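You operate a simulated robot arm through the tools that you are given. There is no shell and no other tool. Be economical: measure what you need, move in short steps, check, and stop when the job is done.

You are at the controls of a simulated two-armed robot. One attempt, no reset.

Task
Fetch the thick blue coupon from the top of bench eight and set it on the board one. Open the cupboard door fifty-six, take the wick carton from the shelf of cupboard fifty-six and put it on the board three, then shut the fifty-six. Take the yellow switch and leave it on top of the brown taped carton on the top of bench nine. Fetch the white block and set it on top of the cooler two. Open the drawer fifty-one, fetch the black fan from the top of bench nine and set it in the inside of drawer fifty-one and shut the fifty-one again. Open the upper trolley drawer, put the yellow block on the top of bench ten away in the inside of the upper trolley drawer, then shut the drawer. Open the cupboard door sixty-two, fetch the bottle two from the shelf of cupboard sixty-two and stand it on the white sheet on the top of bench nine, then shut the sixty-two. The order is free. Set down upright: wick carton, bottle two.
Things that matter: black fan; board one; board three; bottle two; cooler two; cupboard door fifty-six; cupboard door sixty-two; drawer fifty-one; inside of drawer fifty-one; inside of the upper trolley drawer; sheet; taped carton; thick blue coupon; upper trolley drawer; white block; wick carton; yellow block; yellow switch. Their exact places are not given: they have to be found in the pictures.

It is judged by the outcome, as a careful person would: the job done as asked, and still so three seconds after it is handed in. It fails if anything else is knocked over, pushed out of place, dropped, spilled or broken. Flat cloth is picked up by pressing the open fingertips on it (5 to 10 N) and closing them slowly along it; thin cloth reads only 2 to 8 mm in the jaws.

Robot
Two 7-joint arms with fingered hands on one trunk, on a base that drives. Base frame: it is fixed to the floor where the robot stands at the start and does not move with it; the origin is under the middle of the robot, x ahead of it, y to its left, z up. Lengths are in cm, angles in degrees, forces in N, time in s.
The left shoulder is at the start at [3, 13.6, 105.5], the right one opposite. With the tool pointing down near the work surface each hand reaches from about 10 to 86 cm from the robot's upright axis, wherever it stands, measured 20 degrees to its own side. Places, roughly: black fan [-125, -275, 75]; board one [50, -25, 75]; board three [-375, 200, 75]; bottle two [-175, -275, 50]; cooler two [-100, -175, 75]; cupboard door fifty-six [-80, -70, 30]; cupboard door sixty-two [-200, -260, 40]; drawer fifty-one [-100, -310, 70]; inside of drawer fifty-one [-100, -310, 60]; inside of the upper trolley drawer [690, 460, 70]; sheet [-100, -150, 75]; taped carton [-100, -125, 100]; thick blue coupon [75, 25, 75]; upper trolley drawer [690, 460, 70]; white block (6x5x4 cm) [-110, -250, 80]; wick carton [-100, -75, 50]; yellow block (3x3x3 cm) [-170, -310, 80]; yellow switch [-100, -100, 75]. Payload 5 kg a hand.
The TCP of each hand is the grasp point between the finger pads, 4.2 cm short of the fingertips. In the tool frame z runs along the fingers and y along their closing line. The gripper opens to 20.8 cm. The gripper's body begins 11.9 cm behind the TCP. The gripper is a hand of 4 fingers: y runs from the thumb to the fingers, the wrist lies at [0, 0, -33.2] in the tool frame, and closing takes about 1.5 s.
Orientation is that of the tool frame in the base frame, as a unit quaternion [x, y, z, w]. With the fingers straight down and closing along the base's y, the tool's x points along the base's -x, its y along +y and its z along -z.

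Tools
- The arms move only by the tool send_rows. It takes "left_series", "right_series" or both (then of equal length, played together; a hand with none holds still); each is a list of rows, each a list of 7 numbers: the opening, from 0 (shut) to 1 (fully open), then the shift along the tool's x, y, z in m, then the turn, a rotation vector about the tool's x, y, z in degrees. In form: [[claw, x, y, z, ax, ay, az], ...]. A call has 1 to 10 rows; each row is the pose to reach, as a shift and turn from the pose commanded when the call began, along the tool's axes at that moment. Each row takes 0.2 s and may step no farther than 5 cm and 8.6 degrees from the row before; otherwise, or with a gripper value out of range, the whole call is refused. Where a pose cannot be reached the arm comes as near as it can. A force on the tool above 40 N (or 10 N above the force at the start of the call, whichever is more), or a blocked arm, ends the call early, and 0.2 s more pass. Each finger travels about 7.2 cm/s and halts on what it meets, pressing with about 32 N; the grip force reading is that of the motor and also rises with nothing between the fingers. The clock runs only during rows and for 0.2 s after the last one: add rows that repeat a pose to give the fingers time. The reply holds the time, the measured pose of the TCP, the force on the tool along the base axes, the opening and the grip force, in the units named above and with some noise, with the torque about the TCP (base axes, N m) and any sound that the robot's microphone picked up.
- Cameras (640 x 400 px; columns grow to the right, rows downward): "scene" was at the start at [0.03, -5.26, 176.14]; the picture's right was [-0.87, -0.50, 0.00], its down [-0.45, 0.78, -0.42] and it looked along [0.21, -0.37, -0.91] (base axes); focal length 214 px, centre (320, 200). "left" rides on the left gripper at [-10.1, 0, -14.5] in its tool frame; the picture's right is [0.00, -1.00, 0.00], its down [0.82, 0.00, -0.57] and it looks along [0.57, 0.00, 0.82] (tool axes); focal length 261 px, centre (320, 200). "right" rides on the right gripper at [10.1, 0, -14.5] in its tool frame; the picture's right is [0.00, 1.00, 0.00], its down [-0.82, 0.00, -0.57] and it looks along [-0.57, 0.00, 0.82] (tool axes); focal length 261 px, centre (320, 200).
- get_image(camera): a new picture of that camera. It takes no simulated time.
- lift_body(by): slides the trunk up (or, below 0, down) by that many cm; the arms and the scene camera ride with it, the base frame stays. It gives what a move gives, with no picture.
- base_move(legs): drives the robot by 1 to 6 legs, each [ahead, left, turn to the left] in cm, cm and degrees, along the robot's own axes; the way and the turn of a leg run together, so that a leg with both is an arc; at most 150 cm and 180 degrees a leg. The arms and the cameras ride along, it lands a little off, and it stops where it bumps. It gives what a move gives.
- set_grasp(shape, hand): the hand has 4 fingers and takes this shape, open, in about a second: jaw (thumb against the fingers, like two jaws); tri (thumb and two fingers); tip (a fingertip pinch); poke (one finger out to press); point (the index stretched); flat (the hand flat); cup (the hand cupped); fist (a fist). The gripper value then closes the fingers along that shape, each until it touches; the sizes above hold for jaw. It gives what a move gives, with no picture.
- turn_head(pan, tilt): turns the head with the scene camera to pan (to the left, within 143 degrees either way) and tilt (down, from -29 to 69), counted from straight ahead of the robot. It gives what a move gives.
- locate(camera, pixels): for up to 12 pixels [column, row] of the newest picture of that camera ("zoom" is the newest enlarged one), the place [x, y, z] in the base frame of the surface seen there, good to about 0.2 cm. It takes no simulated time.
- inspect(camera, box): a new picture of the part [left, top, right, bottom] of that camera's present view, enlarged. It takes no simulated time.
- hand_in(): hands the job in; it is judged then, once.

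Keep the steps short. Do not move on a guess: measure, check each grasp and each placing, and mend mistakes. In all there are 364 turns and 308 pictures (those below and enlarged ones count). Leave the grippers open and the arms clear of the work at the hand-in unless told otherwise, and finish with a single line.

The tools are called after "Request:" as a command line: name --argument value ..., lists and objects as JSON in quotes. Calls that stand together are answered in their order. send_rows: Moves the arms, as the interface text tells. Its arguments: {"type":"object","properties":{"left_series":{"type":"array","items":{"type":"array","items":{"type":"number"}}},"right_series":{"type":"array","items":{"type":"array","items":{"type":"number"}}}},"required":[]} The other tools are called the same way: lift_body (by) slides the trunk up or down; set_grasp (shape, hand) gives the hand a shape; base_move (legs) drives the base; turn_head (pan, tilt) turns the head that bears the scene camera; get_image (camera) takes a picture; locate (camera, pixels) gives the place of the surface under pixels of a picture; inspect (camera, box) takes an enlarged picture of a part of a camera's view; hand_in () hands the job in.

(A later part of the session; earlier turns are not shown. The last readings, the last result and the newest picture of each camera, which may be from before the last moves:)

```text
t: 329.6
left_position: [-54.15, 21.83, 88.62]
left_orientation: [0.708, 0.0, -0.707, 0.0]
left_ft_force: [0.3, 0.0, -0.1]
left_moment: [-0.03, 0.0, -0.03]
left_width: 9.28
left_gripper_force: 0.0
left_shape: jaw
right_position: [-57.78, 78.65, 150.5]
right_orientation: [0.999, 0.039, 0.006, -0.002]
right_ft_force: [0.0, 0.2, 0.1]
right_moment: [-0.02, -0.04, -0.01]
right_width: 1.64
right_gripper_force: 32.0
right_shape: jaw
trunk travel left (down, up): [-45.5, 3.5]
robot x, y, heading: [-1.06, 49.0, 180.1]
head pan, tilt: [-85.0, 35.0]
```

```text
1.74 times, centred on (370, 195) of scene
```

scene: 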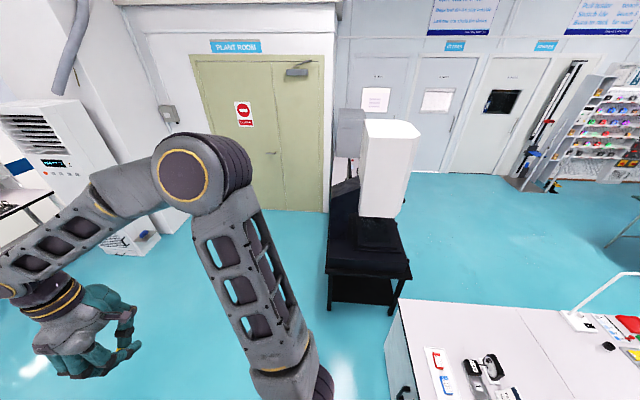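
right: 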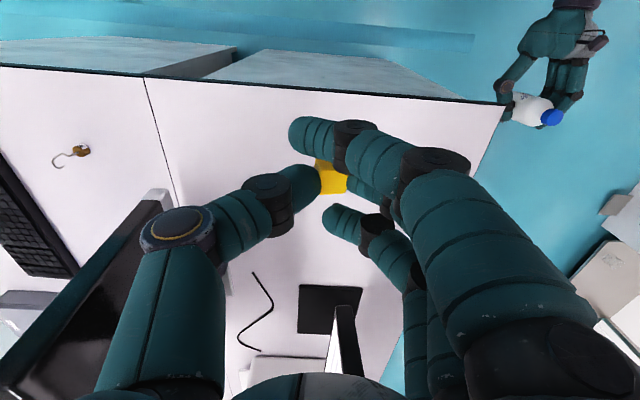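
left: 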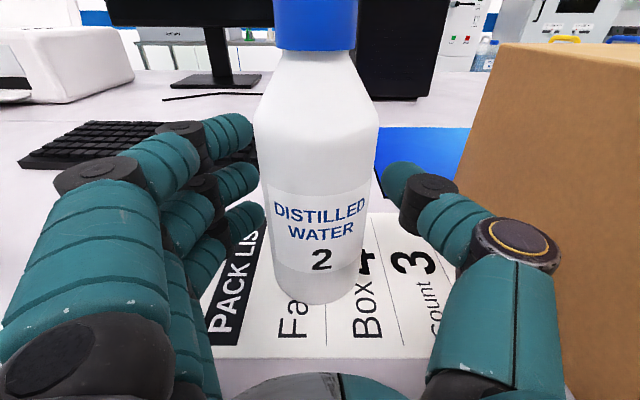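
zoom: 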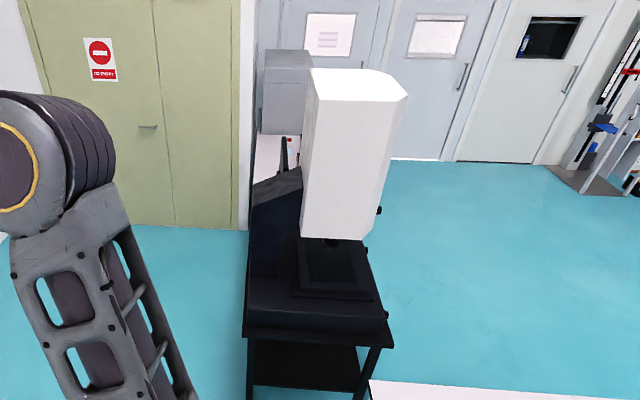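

There's a black instrument table; the passage north of it (y≈235–332) looks free. Go in stages: first to (−90,190) and turn to face east.

Request:
base_move --legs '[[90, 0, 0], [0, -141, 0], [0, 0, -180]]'

Request:
turn_head --pan 20 --tilt 40

Request:
get_image --camera "scene"

```text
t: 332.9
left_position: [-112.86, 22.41, 88.47]
left_orientation: [0.71, 0.024, -0.703, 0.018]
left_ft_force: [0.9, -0.7, -0.7]
left_moment: [-0.01, 0.09, -0.04]
left_width: 9.33
left_gripper_force: 0.1
left_shape: jaw
right_position: [-119.59, 79.06, 150.59]
right_orientation: [0.998, 0.06, 0.002, 0.004]
right_ft_force: [-2.9, 0.4, -1.6]
right_moment: [-0.1, -0.37, -0.03]
right_width: 1.64
right_gripper_force: 31.8
right_shape: jaw
trunk travel left (down, up): [-45.5, 3.5]
robot x, y, heading: [-62.79, 49.8, -178.0]
head pan, tilt: [-85.0, 35.0]
stopped in leg 1: the robot was blocked; the commanded pose is now the measured one
```

```text
t: 334.7
left_position: [-112.78, 22.84, 88.63]
left_orientation: [0.709, 0.022, -0.705, 0.014]
left_ft_force: [0.1, 0.3, 0.3]
left_moment: [0.03, -0.02, 0.0]
left_width: 9.35
left_gripper_force: 0.0
left_shape: jaw
right_position: [-119.15, 79.1, 150.86]
right_orientation: [0.998, 0.059, 0.0, 0.004]
right_ft_force: [-1.0, -0.8, -0.3]
right_moment: [0.01, 0.0, -0.03]
right_width: 1.62
right_gripper_force: 31.7
right_shape: jaw
trunk travel left (down, up): [-45.5, 3.5]
robot x, y, heading: [-63.12, 49.0, -177.9]
head pan, tilt: [20.0, 40.0]
```

```text
162 pictures are left
```

scene: 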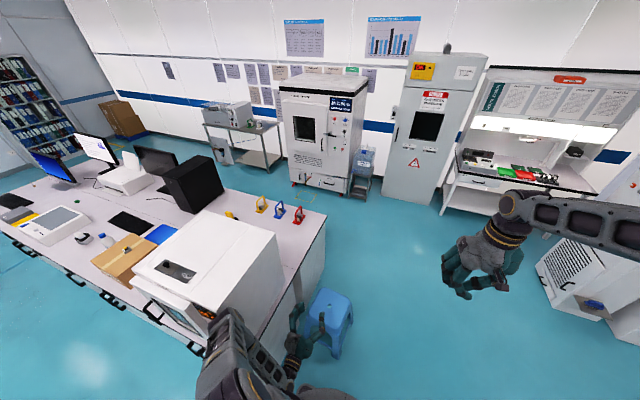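

Blocked: a blue stool stands there. Measure it and the bench corner.

Request:
locate --camera "scene" --pixels '[[330, 310], [345, 350], [330, 355], [350, 310], [310, 300], [325, 230], [305, 295], [335, 330]]'

Request:
inspect --camera "scene" --box '[200, 240, 400, 400]'

```text
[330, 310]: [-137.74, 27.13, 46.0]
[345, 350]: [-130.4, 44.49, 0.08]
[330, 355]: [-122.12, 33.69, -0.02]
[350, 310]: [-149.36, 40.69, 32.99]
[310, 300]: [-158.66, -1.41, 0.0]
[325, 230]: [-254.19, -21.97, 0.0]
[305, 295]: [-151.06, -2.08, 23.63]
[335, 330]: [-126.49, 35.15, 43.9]
```

```text
2.50 times, centred on (300, 320) of scene
```

zoom: 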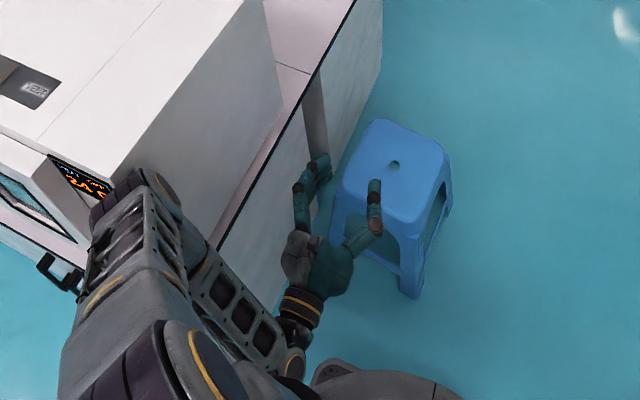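

The left elbow probably touched the oven. Back off straight and check the oven.

Request:
base_move --legs '[[-15, -3, 0], [-30, 0, -2]]'

Request:
turn_head --pan 30 --tilt 40

Request:
get_image --camera "scene"

```text
t: 337.8
left_position: [-70.18, 27.1, 87.92]
left_orientation: [0.712, 0.014, -0.702, -0.001]
left_ft_force: [-0.3, 0.2, 0.7]
left_moment: [-0.04, 0.02, 0.01]
left_width: 9.34
left_gripper_force: 0.1
left_shape: jaw
right_position: [-75.29, 83.2, 150.57]
right_orientation: [0.999, 0.042, 0.006, -0.003]
right_ft_force: [0.8, 0.4, 0.5]
right_moment: [-0.01, 0.11, -0.03]
right_width: 1.61
right_gripper_force: 31.9
right_shape: jaw
trunk travel left (down, up): [-45.5, 3.5]
robot x, y, heading: [-18.86, 53.75, -179.4]
head pan, tilt: [20.0, 40.0]
```

```text
t: 338.5
left_position: [-70.19, 27.1, 87.99]
left_orientation: [0.713, 0.015, -0.701, -0.001]
left_ft_force: [0.1, -0.4, 0.9]
left_moment: [0.03, 0.04, 0.0]
left_width: 9.33
left_gripper_force: 0.1
left_shape: jaw
right_position: [-75.32, 82.96, 150.63]
right_orientation: [0.999, 0.043, 0.007, -0.003]
right_ft_force: [0.4, -0.1, 0.0]
right_moment: [-0.01, 0.01, -0.01]
right_width: 1.63
right_gripper_force: 31.5
right_shape: jaw
trunk travel left (down, up): [-45.5, 3.5]
robot x, y, heading: [-18.37, 53.7, -179.5]
head pan, tilt: [30.0, 40.0]
```

```text
160 pictures are left
```

scene: 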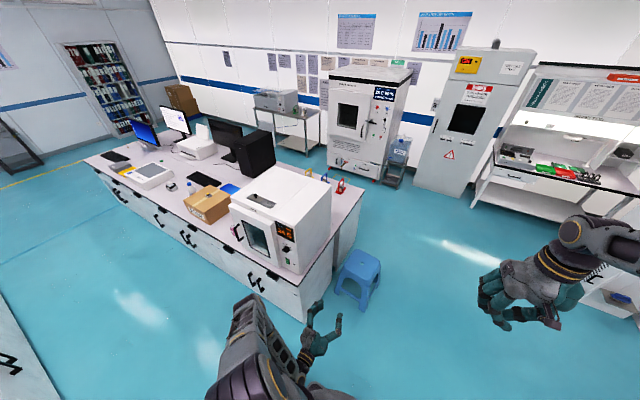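

Request:
locate --camera "scene" --pixels '[[232, 210], [240, 200], [232, 240], [300, 270], [283, 215], [315, 180], [360, 265], [355, 310]]'

Request:
inspect --camera "scene" --box '[190, 150, 390, 320]'

```text
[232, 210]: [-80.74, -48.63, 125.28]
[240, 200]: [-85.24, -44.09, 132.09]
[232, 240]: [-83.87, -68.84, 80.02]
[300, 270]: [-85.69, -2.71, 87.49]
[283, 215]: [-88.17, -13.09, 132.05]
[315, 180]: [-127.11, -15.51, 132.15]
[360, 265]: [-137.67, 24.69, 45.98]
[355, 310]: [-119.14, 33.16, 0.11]
```

```text
2.35 times, centred on (290, 235) of scene
```

zoom: 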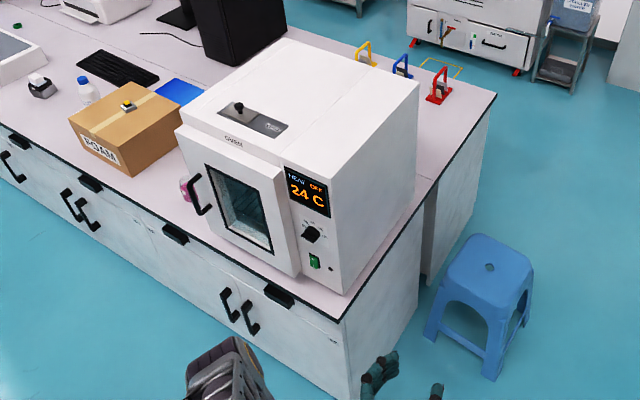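

Oven looks in place. Fold the left hand to pointing down for a narrower profile, gently.

Request:
send_rows --left_series '[[0.35, -0.04, 0, 0, 0, 0, 0], [0.35, -0.08, 0, 0, 0, 4, 0], [0.35, -0.12, 0, 0, 0, 9, 0], [0.35, -0.16, 0, 0, 0, 15, 0], [0.35, -0.2, 0, 0, 0, 21, 0], [0.35, -0.24, 0, 0, 0, 28, 0], [0.35, -0.28, 0, 0, 0, 35, 0], [0.35, -0.32, 0, 0, 0, 42, 0], [0.35, -0.36, 0, 0, 0, 49, 0], [0.35, -0.4, 0, 0, 0, 56, 0]]'

```text
t: 340.7
left_position: [-73.12, 26.1, 127.88]
left_orientation: [0.959, 0.012, -0.284, -0.007]
left_ft_force: [-4.3, -6.7, 8.4]
left_moment: [0.53, -1.12, -0.44]
left_width: 7.29
left_gripper_force: 0.1
left_shape: jaw
left hand out of reach, approached as far as the arm can: row 7, 8, 9, 10
right_position: [-75.34, 83.37, 150.62]
right_orientation: [0.999, 0.042, 0.007, -0.003]
right_ft_force: [-0.3, 1.4, -0.2]
right_moment: [-0.07, -0.05, -0.03]
right_width: 1.64
right_gripper_force: 31.8
right_shape: jaw
trunk travel left (down, up): [-45.5, 3.5]
robot x, y, heading: [-18.41, 53.79, -179.3]
head pan, tilt: [30.0, 40.0]
```

Request:
send_rows --left_series '[[0.35, 0.003, 0, -0.042, 0, 5.5, 0], [0.35, 0.006, 0, -0.084, 0, 11, 0], [0.35, 0.009, 0, -0.126, 0, 16.5, 0], [0.35, 0.012, 0, -0.168, 0, 22, 0], [0.35, 0.015, 0, -0.21, 0, 27.5, 0], [0.35, 0.017, 0, -0.25, 0, 33, 0]]'

Request:
get_image --camera "scene"

```text
t: 342.1
left_position: [-57.81, 25.93, 147.62]
left_orientation: [1.0, 0.009, 0.0, -0.01]
left_ft_force: [0.4, 1.5, 0.4]
left_moment: [-0.27, 0.0, 0.0]
left_width: 7.29
left_gripper_force: 0.1
left_shape: jaw
right_position: [-75.36, 83.34, 150.38]
right_orientation: [0.999, 0.042, 0.007, -0.002]
right_ft_force: [-0.5, 1.6, -0.3]
right_moment: [-0.21, -0.01, 0.02]
right_width: 1.65
right_gripper_force: 31.9
right_shape: jaw
trunk travel left (down, up): [-45.5, 3.5]
robot x, y, heading: [-18.86, 53.29, -179.9]
head pan, tilt: [30.0, 40.0]
```

```text
158 pictures are left
```

scene: 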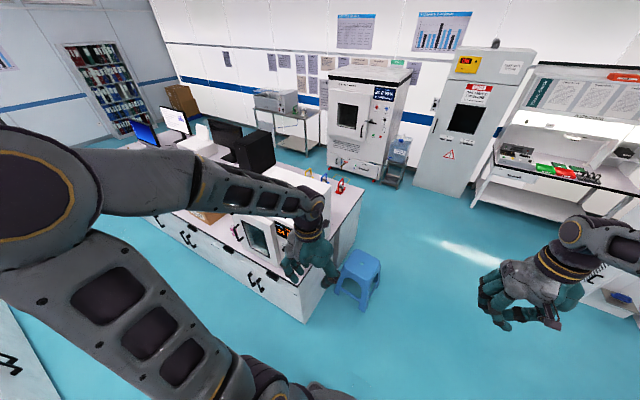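

Request:
locate --camera "scene" --pixels '[[40, 200], [120, 190], [10, 150], [600, 240], [635, 230]]'

Request:
lift_body --by -30

```text
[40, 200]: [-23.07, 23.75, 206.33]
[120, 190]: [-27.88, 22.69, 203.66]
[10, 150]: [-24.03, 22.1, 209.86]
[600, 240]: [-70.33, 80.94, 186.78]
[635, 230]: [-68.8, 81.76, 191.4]
```

```text
t: 345.1
left_position: [-57.68, 25.69, 117.55]
left_orientation: [1.0, 0.009, -0.002, -0.011]
left_ft_force: [0.4, -0.5, 0.1]
left_moment: [0.02, -0.04, 0.0]
left_width: 7.29
left_gripper_force: 0.0
left_shape: jaw
right_position: [-75.47, 83.06, 120.72]
right_orientation: [0.999, 0.043, 0.007, -0.003]
right_ft_force: [-0.3, -0.2, 0.8]
right_moment: [0.02, -0.01, -0.02]
right_width: 1.64
right_gripper_force: 32.1
right_shape: jaw
trunk travel left (down, up): [-15.5, 33.5]
robot x, y, heading: [-18.77, 53.84, -179.4]
head pan, tilt: [30.0, 40.0]
```

Elbows are now within ~40 cm each side and high. Drive: around the stool, turn at (−84,200), then along y≈283 east.

Request:
base_move --legs '[[0, -40, 0], [65, 0, 0], [0, -106, 0], [0, 0, -180]]'

Request:
turn_head --pan 5 --tilt 40

Request:
get_image --camera "scene"

```text
t: 363.1
left_position: [-46.95, 227.24, 117.54]
left_orientation: [-0.021, 1.0, -0.01, 0.001]
left_ft_force: [-0.5, -0.5, 0.5]
left_moment: [0.0, 0.02, -0.02]
left_width: 7.3
left_gripper_force: 0.0
left_shape: jaw
right_position: [-28.02, 170.33, 120.54]
right_orientation: [-0.052, 0.999, -0.003, -0.006]
right_ft_force: [0.1, 0.5, -0.3]
right_moment: [-0.01, 0.0, 0.03]
right_width: 1.61
right_gripper_force: 31.3
right_shape: jaw
trunk travel left (down, up): [-15.5, 33.5]
robot x, y, heading: [-85.59, 198.4, 1.7]
head pan, tilt: [30.0, 40.0]
```

```text
t: 364.0
left_position: [-46.93, 227.43, 117.53]
left_orientation: [-0.021, 1.0, -0.011, 0.0]
left_ft_force: [-0.4, 1.0, 0.1]
left_moment: [0.01, 0.01, 0.0]
left_width: 7.29
left_gripper_force: 0.1
left_shape: jaw
right_position: [-28.18, 170.25, 120.61]
right_orientation: [-0.053, 0.999, -0.003, -0.007]
right_ft_force: [0.7, -0.3, -0.5]
right_moment: [-0.02, 0.02, -0.02]
right_width: 1.63
right_gripper_force: 31.9
right_shape: jaw
trunk travel left (down, up): [-15.5, 33.5]
robot x, y, heading: [-85.59, 198.23, 1.7]
head pan, tilt: [5.0, 40.0]
```

```text
157 pictures are left
```

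scene: 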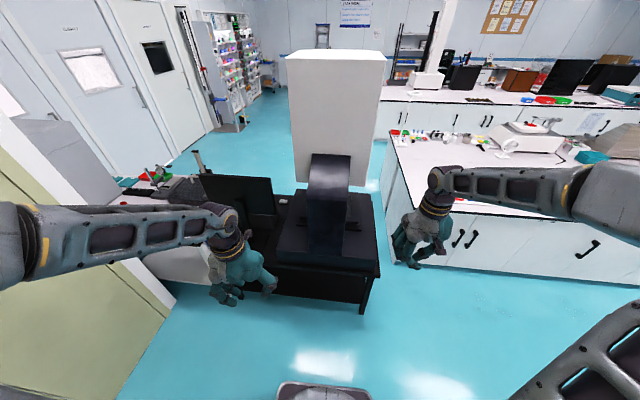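

The north way is blocked by another bench. I must go round bench eight's south end. Turn south and drive down the aisle.

Request:
base_move --legs '[[0, 0, -91.7], [92, 0, 0], [0, 68, 0], [150, 0, 0], [150, 0, 0], [150, 0, 0]]'

Request:
turn_head --pan 60 --tilt 30

Request:
get_image --camera "scene"

```text
t: 397.3
left_position: [9.41, -387.34, 117.5]
left_orientation: [0.704, 0.71, -0.008, -0.006]
left_ft_force: [1.0, -0.5, -0.4]
left_moment: [0.05, 0.01, -0.01]
left_width: 7.28
left_gripper_force: 0.0
left_shape: jaw
right_position: [-48.46, -404.35, 120.54]
right_orientation: [0.68, 0.733, 0.003, -0.007]
right_ft_force: [0.5, -0.3, -0.6]
right_moment: [0.03, -0.02, 0.0]
right_width: 1.64
right_gripper_force: 32.6
right_shape: jaw
trunk travel left (down, up): [-15.5, 33.5]
robot x, y, heading: [-18.47, -347.71, -90.0]
head pan, tilt: [5.0, 40.0]
```

```text
t: 398.6
left_position: [9.34, -387.44, 117.5]
left_orientation: [0.705, 0.71, -0.008, -0.006]
left_ft_force: [0.2, -0.7, -0.4]
left_moment: [0.03, 0.02, 0.0]
left_width: 7.28
left_gripper_force: 0.1
left_shape: jaw
right_position: [-48.35, -404.37, 120.52]
right_orientation: [0.68, 0.733, 0.004, -0.007]
right_ft_force: [-0.4, -0.2, 0.1]
right_moment: [0.04, -0.02, -0.02]
right_width: 1.6
right_gripper_force: 32.0
right_shape: jaw
trunk travel left (down, up): [-15.5, 33.5]
robot x, y, heading: [-18.59, -348.08, -90.5]
head pan, tilt: [60.0, 30.0]
```

```text
156 pictures are left
```

scene: 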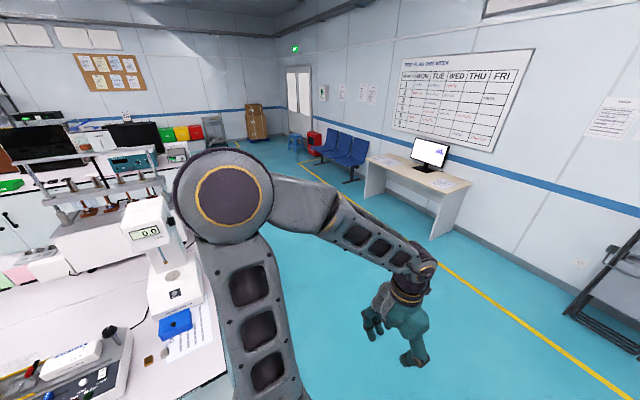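

Request:
base_move --legs '[[75, 0, 0], [0, 0, 90], [150, 0, 0], [133, 0, 0], [0, 0, 90]]'

Request:
turn_head --pan 0 --tilt 30

Request:
get_image --camera "scene"

```text
t: 423.5
left_position: [235.05, -389.79, 117.52]
left_orientation: [-0.701, 0.713, -0.007, 0.007]
left_ft_force: [0.1, 0.5, -0.5]
left_moment: [-0.01, -0.03, 0.0]
left_width: 7.26
left_gripper_force: 0.1
left_shape: jaw
right_position: [293.05, -374.25, 120.58]
right_orientation: [0.723, -0.69, 0.008, 0.002]
right_ft_force: [-0.2, 0.0, 0.0]
right_moment: [0.01, -0.02, 0.01]
right_width: 1.58
right_gripper_force: 32.0
right_shape: jaw
trunk travel left (down, up): [-15.5, 33.5]
robot x, y, heading: [261.48, -429.99, 88.2]
head pan, tilt: [60.0, 30.0]
```

```text
t: 424.8
left_position: [235.2, -389.72, 117.69]
left_orientation: [-0.701, 0.713, -0.007, 0.009]
left_ft_force: [0.2, -0.6, -0.2]
left_moment: [0.02, 0.01, 0.04]
left_width: 7.28
left_gripper_force: 0.1
left_shape: jaw
right_position: [293.07, -374.36, 120.51]
right_orientation: [0.723, -0.69, 0.008, 0.003]
right_ft_force: [0.0, 0.4, -0.9]
right_moment: [-0.04, 0.02, 0.01]
right_width: 1.57
right_gripper_force: 32.5
right_shape: jaw
trunk travel left (down, up): [-15.5, 33.5]
robot x, y, heading: [261.26, -429.81, 88.4]
head pan, tilt: [0.0, 30.0]
```

```text
155 pictures are left
```

scene: 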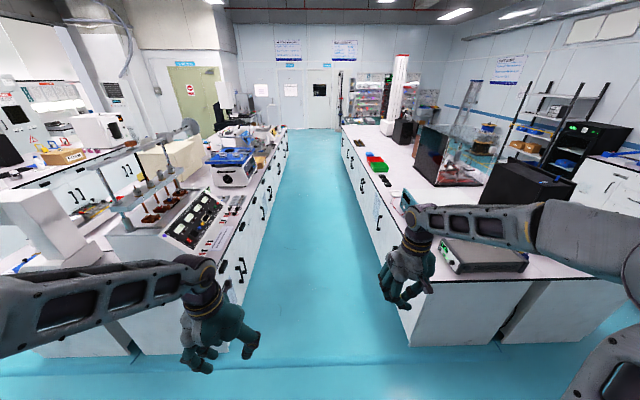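

Request:
locate --camera "scene" --pixels '[[235, 310], [400, 310], [288, 140], [343, 140], [320, 250], [405, 100], [350, 110], [310, 125], [380, 90]]'

Request:
inspect --camera "scene" --box '[220, 50, 480, 210]'

```text
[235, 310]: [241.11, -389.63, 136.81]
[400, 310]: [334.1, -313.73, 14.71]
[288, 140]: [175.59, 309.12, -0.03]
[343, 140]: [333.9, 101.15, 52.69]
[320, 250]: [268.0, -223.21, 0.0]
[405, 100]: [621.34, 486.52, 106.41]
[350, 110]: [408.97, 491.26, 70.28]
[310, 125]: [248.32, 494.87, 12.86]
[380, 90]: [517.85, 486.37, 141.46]
```

```text
2.46 times, centred on (350, 130) of scene
```

zoom: 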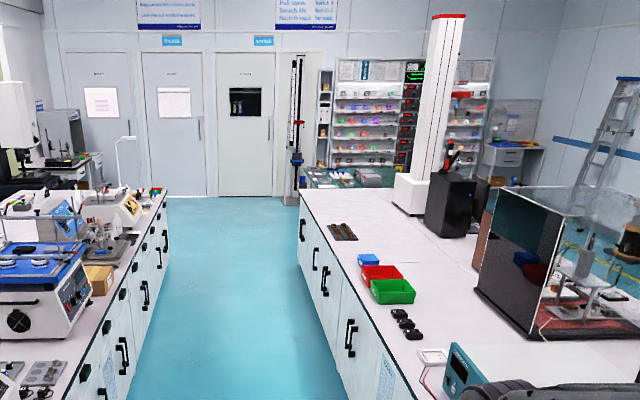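

Aisle is clear. Drive north along x≈266 to y≈320.

Request:
base_move --legs '[[0, -4, 1.7], [150, 0, 0], [150, 0, 0], [150, 0, 0], [150, 0, 0], [150, 0, 0]]'

Request:
turn_head --pan -60 --tilt 30

Request:
get_image --camera "scene"

```text
t: 460.9
left_position: [242.91, 362.13, 117.63]
left_orientation: [0.71, -0.704, 0.005, -0.008]
left_ft_force: [-0.2, -0.2, -0.1]
left_moment: [-0.01, -0.01, 0.04]
left_width: 7.26
left_gripper_force: 0.1
left_shape: jaw
right_position: [300.62, 378.88, 120.52]
right_orientation: [0.732, -0.681, 0.007, 0.002]
right_ft_force: [-0.2, 1.1, 0.4]
right_moment: [-0.05, 0.0, -0.01]
right_width: 1.56
right_gripper_force: 32.2
right_shape: jaw
trunk travel left (down, up): [-15.5, 33.5]
robot x, y, heading: [270.78, 322.61, 89.9]
head pan, tilt: [0.0, 30.0]
```

```text
t: 462.2
left_position: [242.92, 362.09, 117.53]
left_orientation: [0.709, -0.705, 0.007, -0.008]
left_ft_force: [-0.4, 0.1, 0.3]
left_moment: [-0.02, -0.01, -0.02]
left_width: 7.28
left_gripper_force: 0.1
left_shape: jaw
right_position: [300.58, 378.84, 120.58]
right_orientation: [0.732, -0.681, 0.007, 0.004]
right_ft_force: [0.3, -0.3, -0.2]
right_moment: [-0.01, 0.03, -0.02]
right_width: 1.61
right_gripper_force: 32.6
right_shape: jaw
trunk travel left (down, up): [-15.5, 33.5]
robot x, y, heading: [270.34, 322.73, 89.7]
head pan, tilt: [-60.0, 30.0]
```

```text
153 pictures are left
```

scene: 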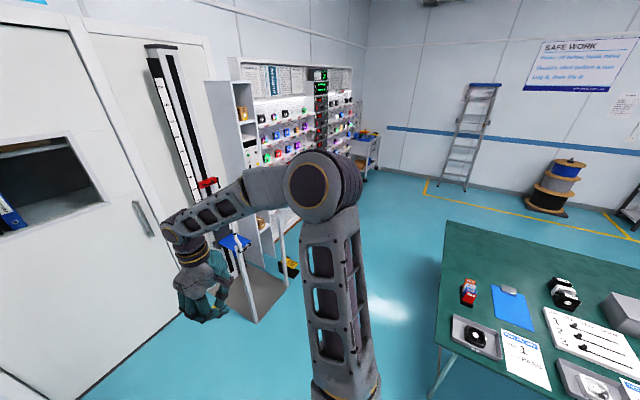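

Request:
locate --camera "scene" --pixels '[[260, 320], [298, 270], [444, 222], [438, 310], [380, 260], [365, 165], [375, 140], [360, 175], [290, 225], [352, 150]]'

Request:
inspect --camera "scene" --box '[320, 100, 420, 200]'

```text
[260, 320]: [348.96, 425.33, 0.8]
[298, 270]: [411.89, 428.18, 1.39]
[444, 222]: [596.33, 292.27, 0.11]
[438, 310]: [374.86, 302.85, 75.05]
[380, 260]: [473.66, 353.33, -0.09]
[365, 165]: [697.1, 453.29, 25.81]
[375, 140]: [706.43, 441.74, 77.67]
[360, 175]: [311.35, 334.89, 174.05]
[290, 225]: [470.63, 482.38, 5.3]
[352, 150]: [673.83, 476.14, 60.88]
```

```text
4.00 times, centred on (370, 150) of scene
```

zoom: 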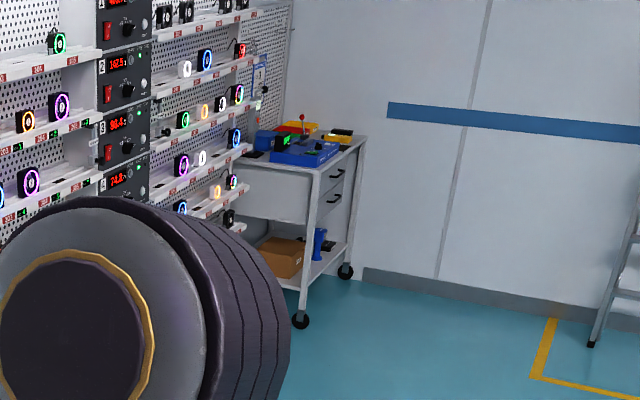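

The trolley is at about (700,455). Approach along y≈365 to x≈520.

Request:
base_move --legs '[[35, 0, 0], [0, 0, -90], [150, 0, 0], [90, 0, 0]]'

Request:
turn_head --pan 25 --tilt 35

Request:
get_image --camera "scene"

```text
t: 479.5
left_position: [547.18, 390.34, 117.49]
left_orientation: [-0.012, 1.0, -0.011, 0.001]
left_ft_force: [0.2, 0.5, 0.8]
left_moment: [0.02, 0.05, -0.02]
left_width: 7.31
left_gripper_force: 0.0
left_shape: jaw
right_position: [564.95, 333.05, 120.46]
right_orientation: [-0.043, 0.999, -0.003, -0.007]
right_ft_force: [-0.5, 0.7, -0.1]
right_moment: [-0.02, 0.04, 0.01]
right_width: 1.58
right_gripper_force: 31.9
right_shape: jaw
trunk travel left (down, up): [-15.5, 33.5]
robot x, y, heading: [508.26, 362.31, 0.8]
head pan, tilt: [-60.0, 30.0]
```

```text
t: 481.1
left_position: [547.2, 390.39, 117.49]
left_orientation: [-0.012, 1.0, -0.011, 0.001]
left_ft_force: [-0.2, 0.0, -0.6]
left_moment: [-0.01, 0.0, 0.03]
left_width: 7.33
left_gripper_force: 0.0
left_shape: jaw
right_position: [564.97, 332.87, 120.65]
right_orientation: [-0.044, 0.999, -0.003, -0.007]
right_ft_force: [0.1, 0.0, 0.3]
right_moment: [-0.05, 0.01, -0.03]
right_width: 1.58
right_gripper_force: 32.0
right_shape: jaw
trunk travel left (down, up): [-15.5, 33.5]
robot x, y, heading: [508.29, 362.04, 0.7]
head pan, tilt: [25.0, 35.0]
```

```text
151 pictures are left
```

scene: 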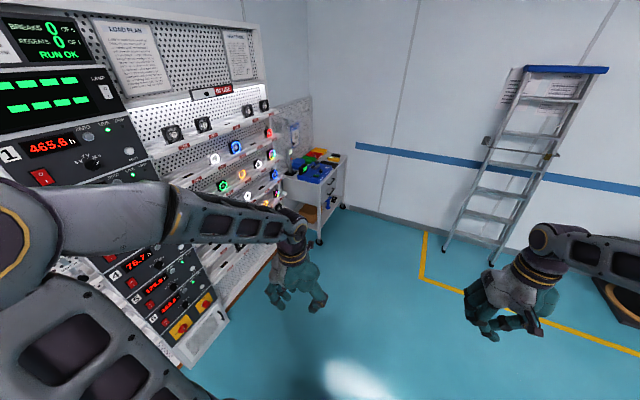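

Request:
inspect --camera "scene" --box '[260, 130, 370, 250]'

Request:
locate --camera "zoom" --pixels '[[390, 230], [500, 90], [160, 200], [480, 150], [380, 300], [280, 190], [350, 380], [490, 220]]'

```text
3.33 times, centred on (315, 190) of scene
```

zoom: 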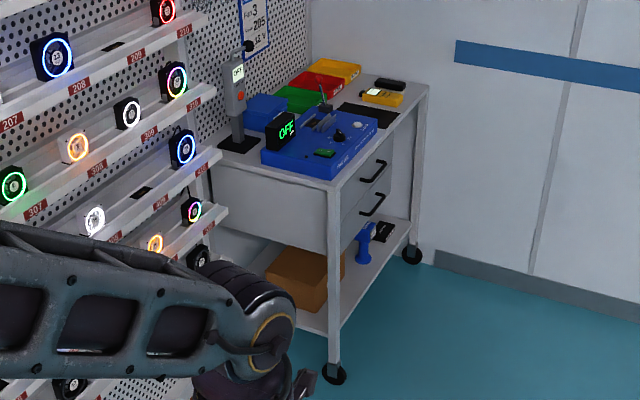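

```text
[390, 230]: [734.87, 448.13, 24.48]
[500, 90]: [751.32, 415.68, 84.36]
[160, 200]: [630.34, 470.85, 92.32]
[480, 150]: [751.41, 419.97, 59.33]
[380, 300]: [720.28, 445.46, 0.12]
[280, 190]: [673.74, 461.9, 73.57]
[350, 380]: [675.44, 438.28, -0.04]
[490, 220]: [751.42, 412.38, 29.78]
```

Request:
locate --camera "scene" --pixels '[[620, 290], [446, 250], [495, 262], [602, 310], [540, 120], [425, 270]]'

```text
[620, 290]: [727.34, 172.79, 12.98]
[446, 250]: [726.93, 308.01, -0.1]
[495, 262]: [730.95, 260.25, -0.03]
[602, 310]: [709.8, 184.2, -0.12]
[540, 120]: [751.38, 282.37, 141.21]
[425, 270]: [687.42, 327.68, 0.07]
```

Trolley's drawers face south (−y), x 675–735, y≈440. Go there facing north, at (690,357).

Request:
base_move --legs '[[90, -6, 0], [0, 0, 89.3], [0, -88, 0]]'

Request:
turn_head --pan -5 --tilt 48

Request:
get_image --camera "scene"

```text
t: 493.9
left_position: [660.87, 394.86, 117.49]
left_orientation: [-0.701, 0.713, -0.006, 0.007]
left_ft_force: [0.8, 0.3, -0.2]
left_moment: [0.0, 0.04, 0.04]
left_width: 7.26
left_gripper_force: 0.2
left_shape: jaw
right_position: [719.07, 410.37, 120.62]
right_orientation: [0.724, -0.69, 0.007, 0.003]
right_ft_force: [0.6, -0.1, 0.5]
right_moment: [0.03, 0.07, 0.01]
right_width: 1.57
right_gripper_force: 31.6
right_shape: jaw
trunk travel left (down, up): [-15.5, 33.5]
robot x, y, heading: [687.64, 354.37, 88.7]
head pan, tilt: [25.0, 35.0]
```

```text
t: 494.9
left_position: [660.84, 394.74, 117.57]
left_orientation: [-0.701, 0.713, -0.007, 0.008]
left_ft_force: [0.7, 0.2, 0.3]
left_moment: [-0.01, 0.03, 0.01]
left_width: 7.28
left_gripper_force: 0.1
left_shape: jaw
right_position: [719.03, 410.34, 120.54]
right_orientation: [0.724, -0.689, 0.007, 0.003]
right_ft_force: [0.1, 0.1, -0.4]
right_moment: [0.0, -0.01, 0.0]
right_width: 1.57
right_gripper_force: 31.8
right_shape: jaw
trunk travel left (down, up): [-15.5, 33.5]
robot x, y, heading: [687.72, 354.92, 88.4]
head pan, tilt: [-5.0, 48.0]
```

```text
149 pictures are left
```

scene: 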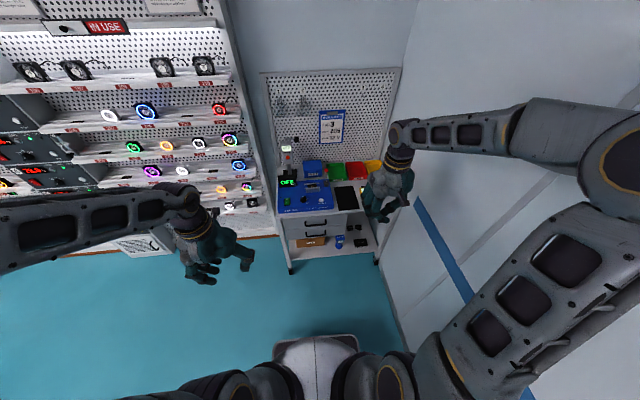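

Request:
inspect --camera "scene" --box '[260, 150, 400, 280]'

Request:
locate --camera "scene" --pixels '[[315, 224], [315, 238], [280, 235], [350, 230], [330, 262], [305, 224], [326, 224], [345, 196]]'

```text
3.08 times, centred on (330, 215) of scene
```

zoom: 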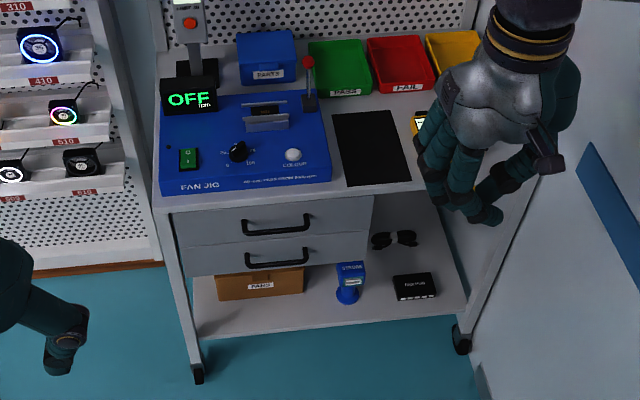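

```text
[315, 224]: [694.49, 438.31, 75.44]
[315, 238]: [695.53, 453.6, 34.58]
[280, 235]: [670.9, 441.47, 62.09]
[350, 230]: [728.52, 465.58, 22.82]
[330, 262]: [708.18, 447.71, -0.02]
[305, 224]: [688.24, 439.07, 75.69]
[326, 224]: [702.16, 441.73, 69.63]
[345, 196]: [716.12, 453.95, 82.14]
```

Request:
locate --camera "zoom" --pixels '[[245, 228], [275, 231], [307, 220], [243, 218], [310, 214], [275, 223], [200, 240], [365, 215], [275, 262], [200, 215], [150, 180], [340, 240]]'

Request:
inspect --camera "scene" --box '[290, 205, 350, 250]'

```text
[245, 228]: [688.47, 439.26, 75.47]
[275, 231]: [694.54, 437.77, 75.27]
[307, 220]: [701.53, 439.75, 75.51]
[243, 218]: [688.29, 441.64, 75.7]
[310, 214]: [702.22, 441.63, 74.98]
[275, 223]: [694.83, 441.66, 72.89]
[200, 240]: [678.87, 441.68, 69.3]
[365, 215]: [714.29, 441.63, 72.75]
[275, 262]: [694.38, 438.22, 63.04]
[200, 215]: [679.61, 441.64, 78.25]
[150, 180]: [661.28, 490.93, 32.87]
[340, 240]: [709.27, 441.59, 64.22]
```

```text
8.89 times, centred on (320, 228) of scene
```

zoom: 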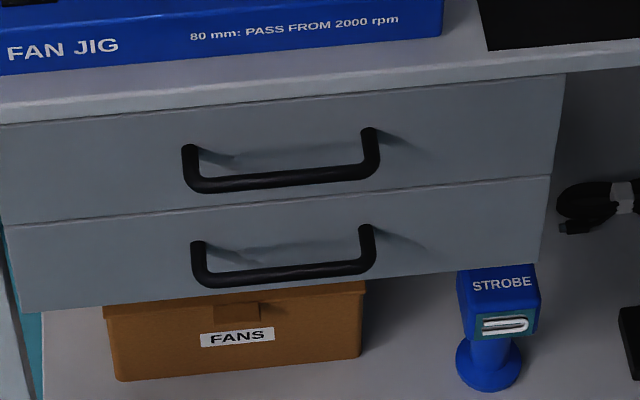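

Upper drawer: bar handle x 688–702 at z 75.4, y 437.7; face y 441.6. I prepare the left hand: turn it horizontal while lowering, like before.

Request:
send_rows --left_series '[[0.35, -0.01, -0.015, 0.035, 0, 0, 0], [0.35, -0.02, -0.03, 0.07, 0, -6, 0], [0.35, -0.03, -0.045, 0.105, 0, -13, 0], [0.35, -0.04, -0.06, 0.14, 0, -20, 0], [0.35, -0.05, -0.075, 0.175, 0, -27, 0], [0.35, -0.06, -0.09, 0.21, 0, -34, 0], [0.35, -0.07, -0.105, 0.245, 0, -41, 0], [0.35, -0.08, -0.12, 0.28, 0, -48, 0], [0.35, -0.09, -0.135, 0.315, 0, -55, 0]]'

Request:
get_image --camera "scene"

```text
t: 497.1
left_position: [672.56, 410.47, 88.71]
left_orientation: [0.613, -0.603, -0.369, -0.354]
left_ft_force: [0.3, -1.8, 0.3]
left_moment: [0.02, 0.01, 0.07]
left_width: 7.27
left_gripper_force: 0.1
left_shape: jaw
left hand out of reach, approached as far as the arm can: row 3, 4, 5, 6, 7, 8, 9
right_position: [719.1, 410.29, 120.48]
right_orientation: [0.724, -0.69, 0.006, 0.003]
right_ft_force: [0.5, 0.5, -0.4]
right_moment: [-0.03, 0.1, 0.01]
right_width: 1.6
right_gripper_force: 32.3
right_shape: jaw
trunk travel left (down, up): [-15.5, 33.5]
robot x, y, heading: [687.94, 354.88, 88.5]
head pan, tilt: [-5.0, 48.0]
stopped in row 9 (left hand): the arm was blocked; the commanded pose is now the measured one
```

```text
146 pictures are left
```

scene: 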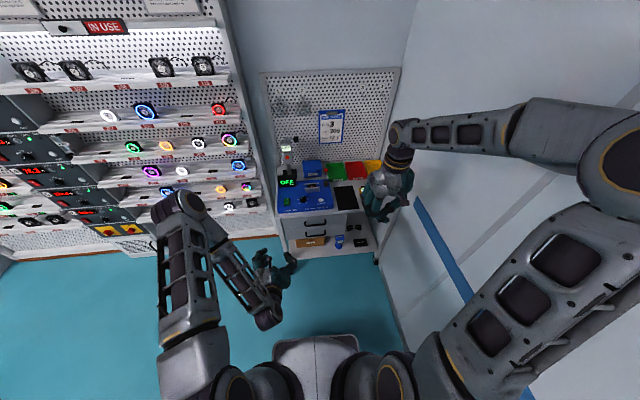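

Request:
send_rows --left_series '[[0.4, 0.007, -0.032, 0.027, 0.2, -4, 0], [0.5, 0.014, -0.064, 0.054, 0.4, -8, 0], [0.6, 0.02, -0.096, 0.081, 0.6, -12, 0], [0.7, 0.027, -0.128, 0.108, 0.8, -16, 0], [0.8, 0.034, -0.16, 0.136, 1, -20.5, 0], [0.85, 0.041, -0.192, 0.164, 1.2, -24.5, 0], [0.85, 0.048, -0.224, 0.191, 1.4, -28.5, 0], [0.85, 0.048, -0.224, 0.191, 1.4, -28.5, 0]]'

Request:
get_image --camera "left"

```text
t: 498.9
left_position: [694.25, 425.45, 75.27]
left_orientation: [-0.499, 0.502, 0.499, 0.499]
left_ft_force: [-0.6, -0.7, -0.3]
left_moment: [-0.05, 0.03, -0.02]
left_width: 17.65
left_gripper_force: 0.0
left_shape: jaw
right_position: [718.98, 410.21, 120.66]
right_orientation: [0.724, -0.69, 0.007, 0.002]
right_ft_force: [-0.3, 0.1, 0.9]
right_moment: [-0.01, -0.06, -0.04]
right_width: 1.64
right_gripper_force: 31.5
right_shape: jaw
trunk travel left (down, up): [-15.5, 33.5]
robot x, y, heading: [687.26, 354.95, 88.5]
head pan, tilt: [-5.0, 48.0]
```

```text
145 pictures are left
```

left: 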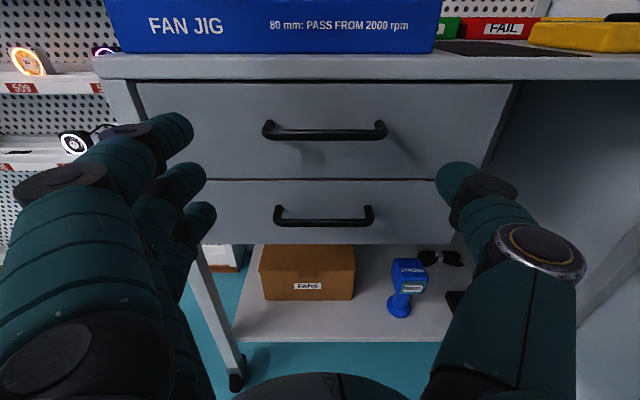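

Request:
locate --camera "left" --pixels '[[325, 136], [268, 130], [381, 130], [325, 85], [325, 178], [140, 60], [325, 60]]'

```text
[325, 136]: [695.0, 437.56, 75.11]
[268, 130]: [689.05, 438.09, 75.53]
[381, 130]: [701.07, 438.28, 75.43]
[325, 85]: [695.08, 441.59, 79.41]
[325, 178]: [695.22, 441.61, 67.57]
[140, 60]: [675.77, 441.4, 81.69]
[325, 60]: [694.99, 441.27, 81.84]
```

Advance 10.8 cm and close on the handle's two ends.

Request:
send_rows --left_series '[[0.85, 0, -0.004, 0.04, 0, 0, 0], [0.85, 0, -0.007, 0.08, 0, 0, 0], [0.85, 0, -0.007, 0.108, 0, 0, 0], [0.7, 0, -0.007, 0.108, 0, 0, 0], [0.55, 0, -0.007, 0.108, 0, 0, 0], [0.4, 0, -0.007, 0.108, 0, 0, 0], [0.2, 0, -0.007, 0.108, 0, 0, 0], [0.0, 0, -0.007, 0.108, 0, 0, 0], [0.0, 0, -0.007, 0.108, 0, 0, 0], [0.0, 0, -0.007, 0.108, 0, 0, 0]]'

Request:
get_image --camera "left"

```text
t: 501.1
left_position: [695.35, 436.15, 75.21]
left_orientation: [-0.499, 0.503, 0.499, 0.5]
left_ft_force: [9.5, 1.1, 0.8]
left_moment: [0.05, 0.02, -0.1]
left_width: 8.25
left_gripper_force: 23.8
left_shape: jaw
right_position: [718.98, 410.4, 120.51]
right_orientation: [0.724, -0.689, 0.008, 0.003]
right_ft_force: [0.5, 0.0, -0.4]
right_moment: [-0.02, -0.05, 0.01]
right_width: 1.6
right_gripper_force: 31.6
right_shape: jaw
trunk travel left (down, up): [-15.5, 33.5]
robot x, y, heading: [687.52, 354.56, 88.2]
head pan, tilt: [-5.0, 48.0]
```

```text
144 pictures are left
```

left: 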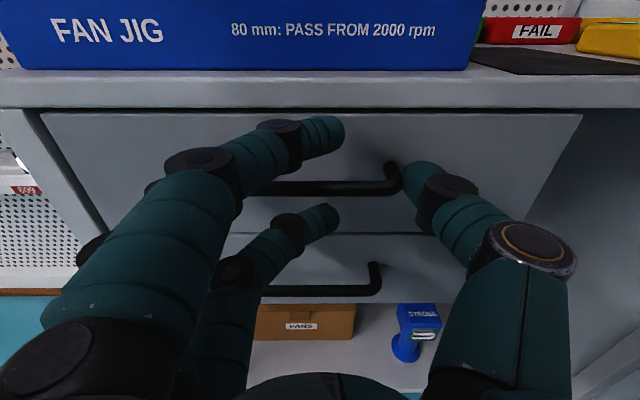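

Gripped at the ends. Shift slightly to balance and pull gently 6 cm.

Request:
send_rows --left_series '[[0, 0, -0.003, 0, 0, 0, 0], [0, 0, -0.003, -0.01, 0, 0, 0], [0, 0, -0.003, -0.02, 0, 0, 0], [0, 0, -0.003, -0.035, 0, 0, 0], [0, 0, -0.003, -0.05, 0, 0, 0], [0, 0, -0.003, -0.06, 0, 0, 0]]'

Request:
get_image --camera "left"

Request:
locate --camera "left" --pixels '[[100, 100], [325, 95], [500, 180], [470, 240]]'

```text
t: 502.4
left_position: [695.52, 430.09, 75.26]
left_orientation: [-0.499, 0.502, 0.499, 0.5]
left_ft_force: [13.1, 0.8, 4.3]
left_moment: [0.09, -0.15, -0.47]
left_width: 8.26
left_gripper_force: 32.4
left_shape: jaw
right_position: [719.04, 410.37, 120.62]
right_orientation: [0.724, -0.689, 0.007, 0.003]
right_ft_force: [0.3, 0.2, -0.7]
right_moment: [0.0, 0.01, -0.01]
right_width: 1.57
right_gripper_force: 31.9
right_shape: jaw
trunk travel left (down, up): [-15.5, 33.5]
robot x, y, heading: [687.66, 355.17, 88.4]
head pan, tilt: [-5.0, 48.0]
```

```text
143 pictures are left
```

left: 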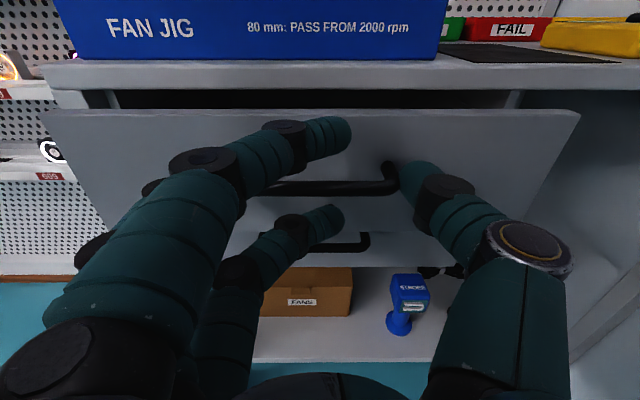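

```text
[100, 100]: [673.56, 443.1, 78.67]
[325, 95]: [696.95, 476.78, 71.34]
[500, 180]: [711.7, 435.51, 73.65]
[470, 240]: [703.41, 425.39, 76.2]
```

It slides; the trolley stays. Pull 10 cm more with the arm, then 4 cm with the base.

Request:
send_rows --left_series '[[0, 0, 0, -0.02, 0, 0, 0], [0, 0, 0, -0.04, 0, 0, 0], [0, 0, 0, -0.06, 0, 0, 0], [0, 0, 0, -0.08, 0, 0, 0], [0, 0, 0, -0.1, 0, 0, 0]]'

Request:
base_move --legs '[[-5, 0, 0]]'

Request:
get_image --camera "left"

Request:
get_image --camera "scene"

```text
t: 503.6
left_position: [695.41, 420.15, 75.22]
left_orientation: [-0.499, 0.502, 0.5, 0.5]
left_ft_force: [15.8, -0.9, 8.8]
left_moment: [0.22, -0.17, -0.55]
left_width: 8.22
left_gripper_force: 31.7
left_shape: jaw
right_position: [719.01, 410.24, 120.63]
right_orientation: [0.724, -0.69, 0.006, 0.002]
right_ft_force: [0.3, -0.4, -0.3]
right_moment: [-0.03, 0.0, 0.02]
right_width: 1.6
right_gripper_force: 31.8
right_shape: jaw
trunk travel left (down, up): [-15.5, 33.5]
robot x, y, heading: [687.34, 354.86, 88.2]
head pan, tilt: [-5.0, 48.0]
```

```text
t: 504.6
left_position: [695.52, 414.98, 75.36]
left_orientation: [-0.499, 0.502, 0.5, 0.499]
left_ft_force: [16.9, -1.5, 6.1]
left_moment: [0.11, -0.18, -0.47]
left_width: 8.19
left_gripper_force: 31.9
left_shape: jaw
right_position: [719.0, 405.05, 120.61]
right_orientation: [0.723, -0.69, 0.006, 0.002]
right_ft_force: [0.6, -1.3, 0.7]
right_moment: [0.24, 0.05, 0.0]
right_width: 1.62
right_gripper_force: 32.0
right_shape: jaw
trunk travel left (down, up): [-15.5, 33.5]
robot x, y, heading: [687.43, 349.62, 88.2]
head pan, tilt: [-5.0, 48.0]
```

```text
142 pictures are left
```

left: 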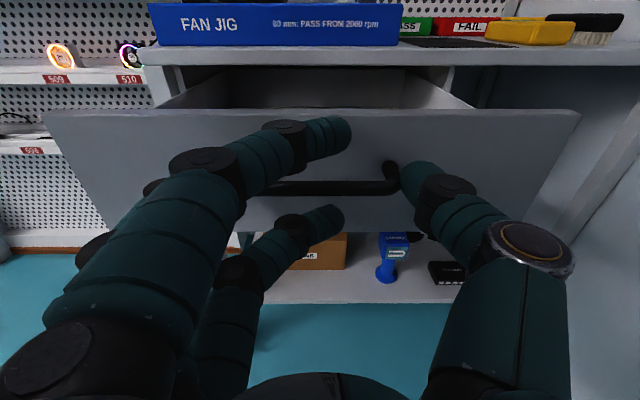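

```text
141 pictures are left
```

scene: 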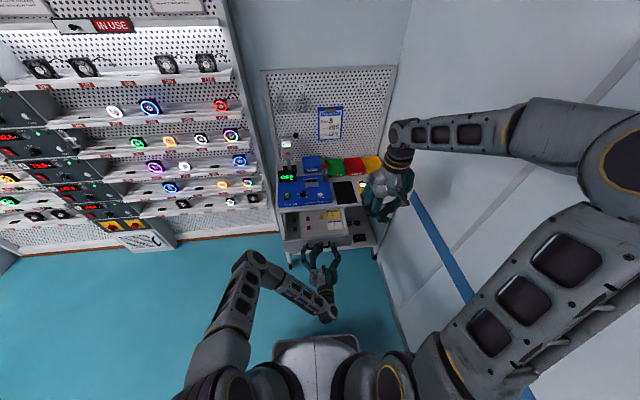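

Open 21 cm. I'll keep the left hand on the handle and place the block with the right. Look inside the drawer.

Request:
inspect --camera "scene" --box '[270, 160, 400, 280]'

Request:
locate --camera "zoom" --pixels '[[150, 250], [180, 290], [250, 290], [250, 240], [320, 290], [360, 270], [380, 250], [220, 265], [300, 265], [100, 290], [400, 290]]'

```text
3.33 times, centred on (335, 220) of scene
```

zoom: 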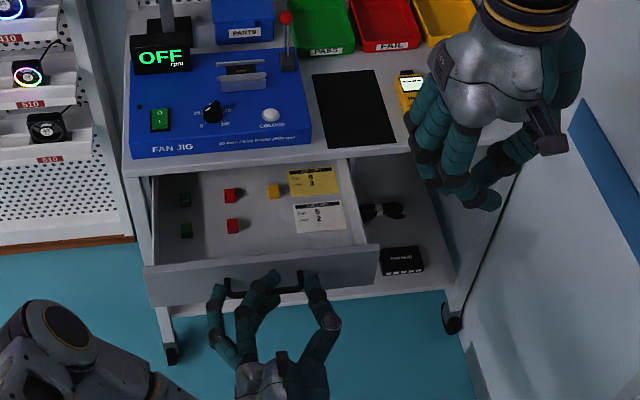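

```text
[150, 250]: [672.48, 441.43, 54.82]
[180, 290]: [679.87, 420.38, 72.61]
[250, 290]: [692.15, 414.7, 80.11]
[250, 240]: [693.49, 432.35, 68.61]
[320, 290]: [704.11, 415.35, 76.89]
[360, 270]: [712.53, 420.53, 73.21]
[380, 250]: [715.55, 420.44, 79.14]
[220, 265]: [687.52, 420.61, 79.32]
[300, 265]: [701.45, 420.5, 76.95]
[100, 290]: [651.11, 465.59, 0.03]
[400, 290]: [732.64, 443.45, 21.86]
```

Request:
inspect --camera "scene" --box '[300, 205, 360, 255]'

Request:
locate --camera "zoom" --pixels '[[270, 120], [280, 50], [360, 40], [400, 60], [370, 110], [160, 120], [160, 60], [280, 150], [230, 170], [440, 140]]'

```text
8.00 times, centred on (330, 230) of scene
```

zoom: 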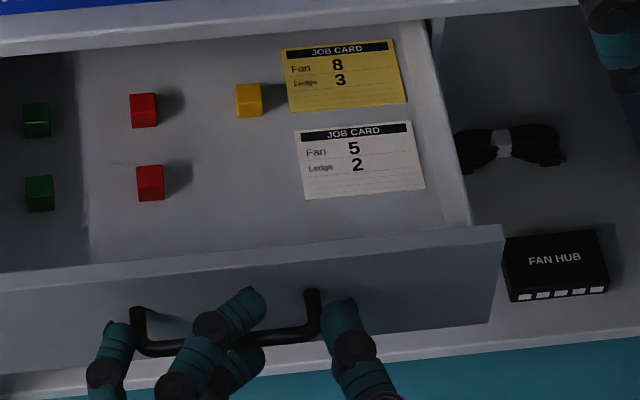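

```text
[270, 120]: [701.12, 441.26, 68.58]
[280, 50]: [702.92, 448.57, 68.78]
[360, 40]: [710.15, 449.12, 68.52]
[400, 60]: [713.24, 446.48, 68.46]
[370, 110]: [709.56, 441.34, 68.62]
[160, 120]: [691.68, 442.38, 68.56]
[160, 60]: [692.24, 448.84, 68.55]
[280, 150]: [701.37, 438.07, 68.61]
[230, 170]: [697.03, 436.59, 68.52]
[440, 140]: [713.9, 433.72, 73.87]
```

Drawer floor z 68.6; a free slot beside the yellow block is (699,433.5). Move the right hand above it.

Request:
send_rows --right_series '[[0, -0.037, 0.0233, 0, 0, 0, 0], [0, -0.074, 0.0466, 0, 0, 0, 0], [0, -0.11, 0.07, 0, 0, 0, 0], [0, -0.147, 0.093, 0, 0, 0, 0], [0, -0.184, 0.116, 0.02, 0, 0, 0], [0, -0.22, 0.14, 0.05, 0, 0, 0], [0, -0.257, 0.163, 0.08, 0, 0, 0], [0, -0.294, 0.186, 0.11, 0, 0, 0], [0, -0.294, 0.186, 0.14, 0, 0, 0], [0, -0.294, 0.186, 0.17, 0, 0, 0]]'

Request:
get_image --camera "right"

```text
refused: row 6 steps farther than a row can; nothing moved
```

```text
138 pictures are left
```

right: 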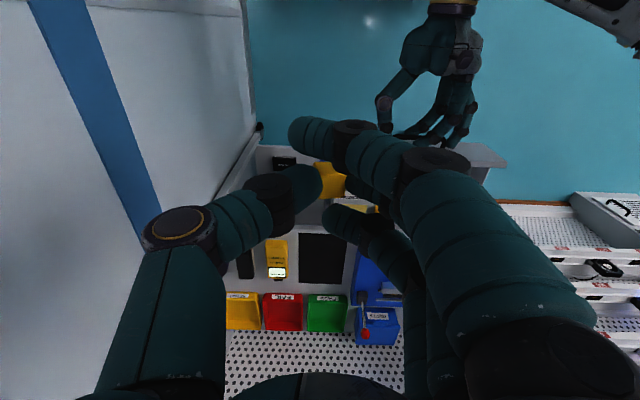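

Request:
send_rows --right_series '[[0, -0.037, 0.0233, 0, 0, 0, 0], [0, -0.074, 0.0466, 0, 0, 0, 0], [0, -0.11, 0.07, 0, 0, 0, 0], [0, -0.147, 0.093, 0, 0, 0, 0], [0, -0.184, 0.116, 0.01, 0, 0, 0], [0, -0.22, 0.14, 0.025, 0, 0, 0], [0, -0.257, 0.163, 0.045, 0, 0, 0], [0, -0.294, 0.186, 0.065, 0, 0, 0], [0, -0.294, 0.186, 0.11, 0, 0, 0], [0, -0.294, 0.186, 0.15, 0, 0, 0]]'

Request:
get_image --camera "right"

```text
t: 506.8
left_position: [695.47, 415.09, 75.22]
left_orientation: [-0.499, 0.502, 0.499, 0.5]
left_ft_force: [18.4, 1.6, 16.5]
left_moment: [0.52, -0.3, -0.52]
left_width: 8.19
left_gripper_force: 32.8
left_shape: jaw
right_position: [699.09, 433.58, 105.21]
right_orientation: [0.724, -0.69, 0.006, 0.003]
right_ft_force: [1.3, 1.4, 1.2]
right_moment: [-0.07, 0.02, -0.02]
right_width: 1.56
right_gripper_force: 31.6
right_shape: jaw
trunk travel left (down, up): [-15.5, 33.5]
robot x, y, heading: [687.46, 349.77, 88.6]
head pan, tilt: [-5.0, 48.0]
```

```text
137 pictures are left
```

right: 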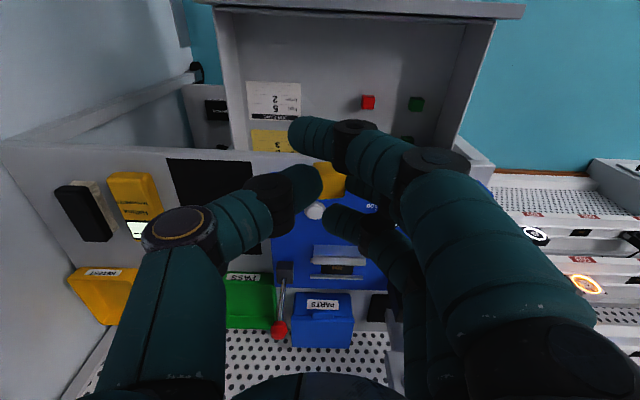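

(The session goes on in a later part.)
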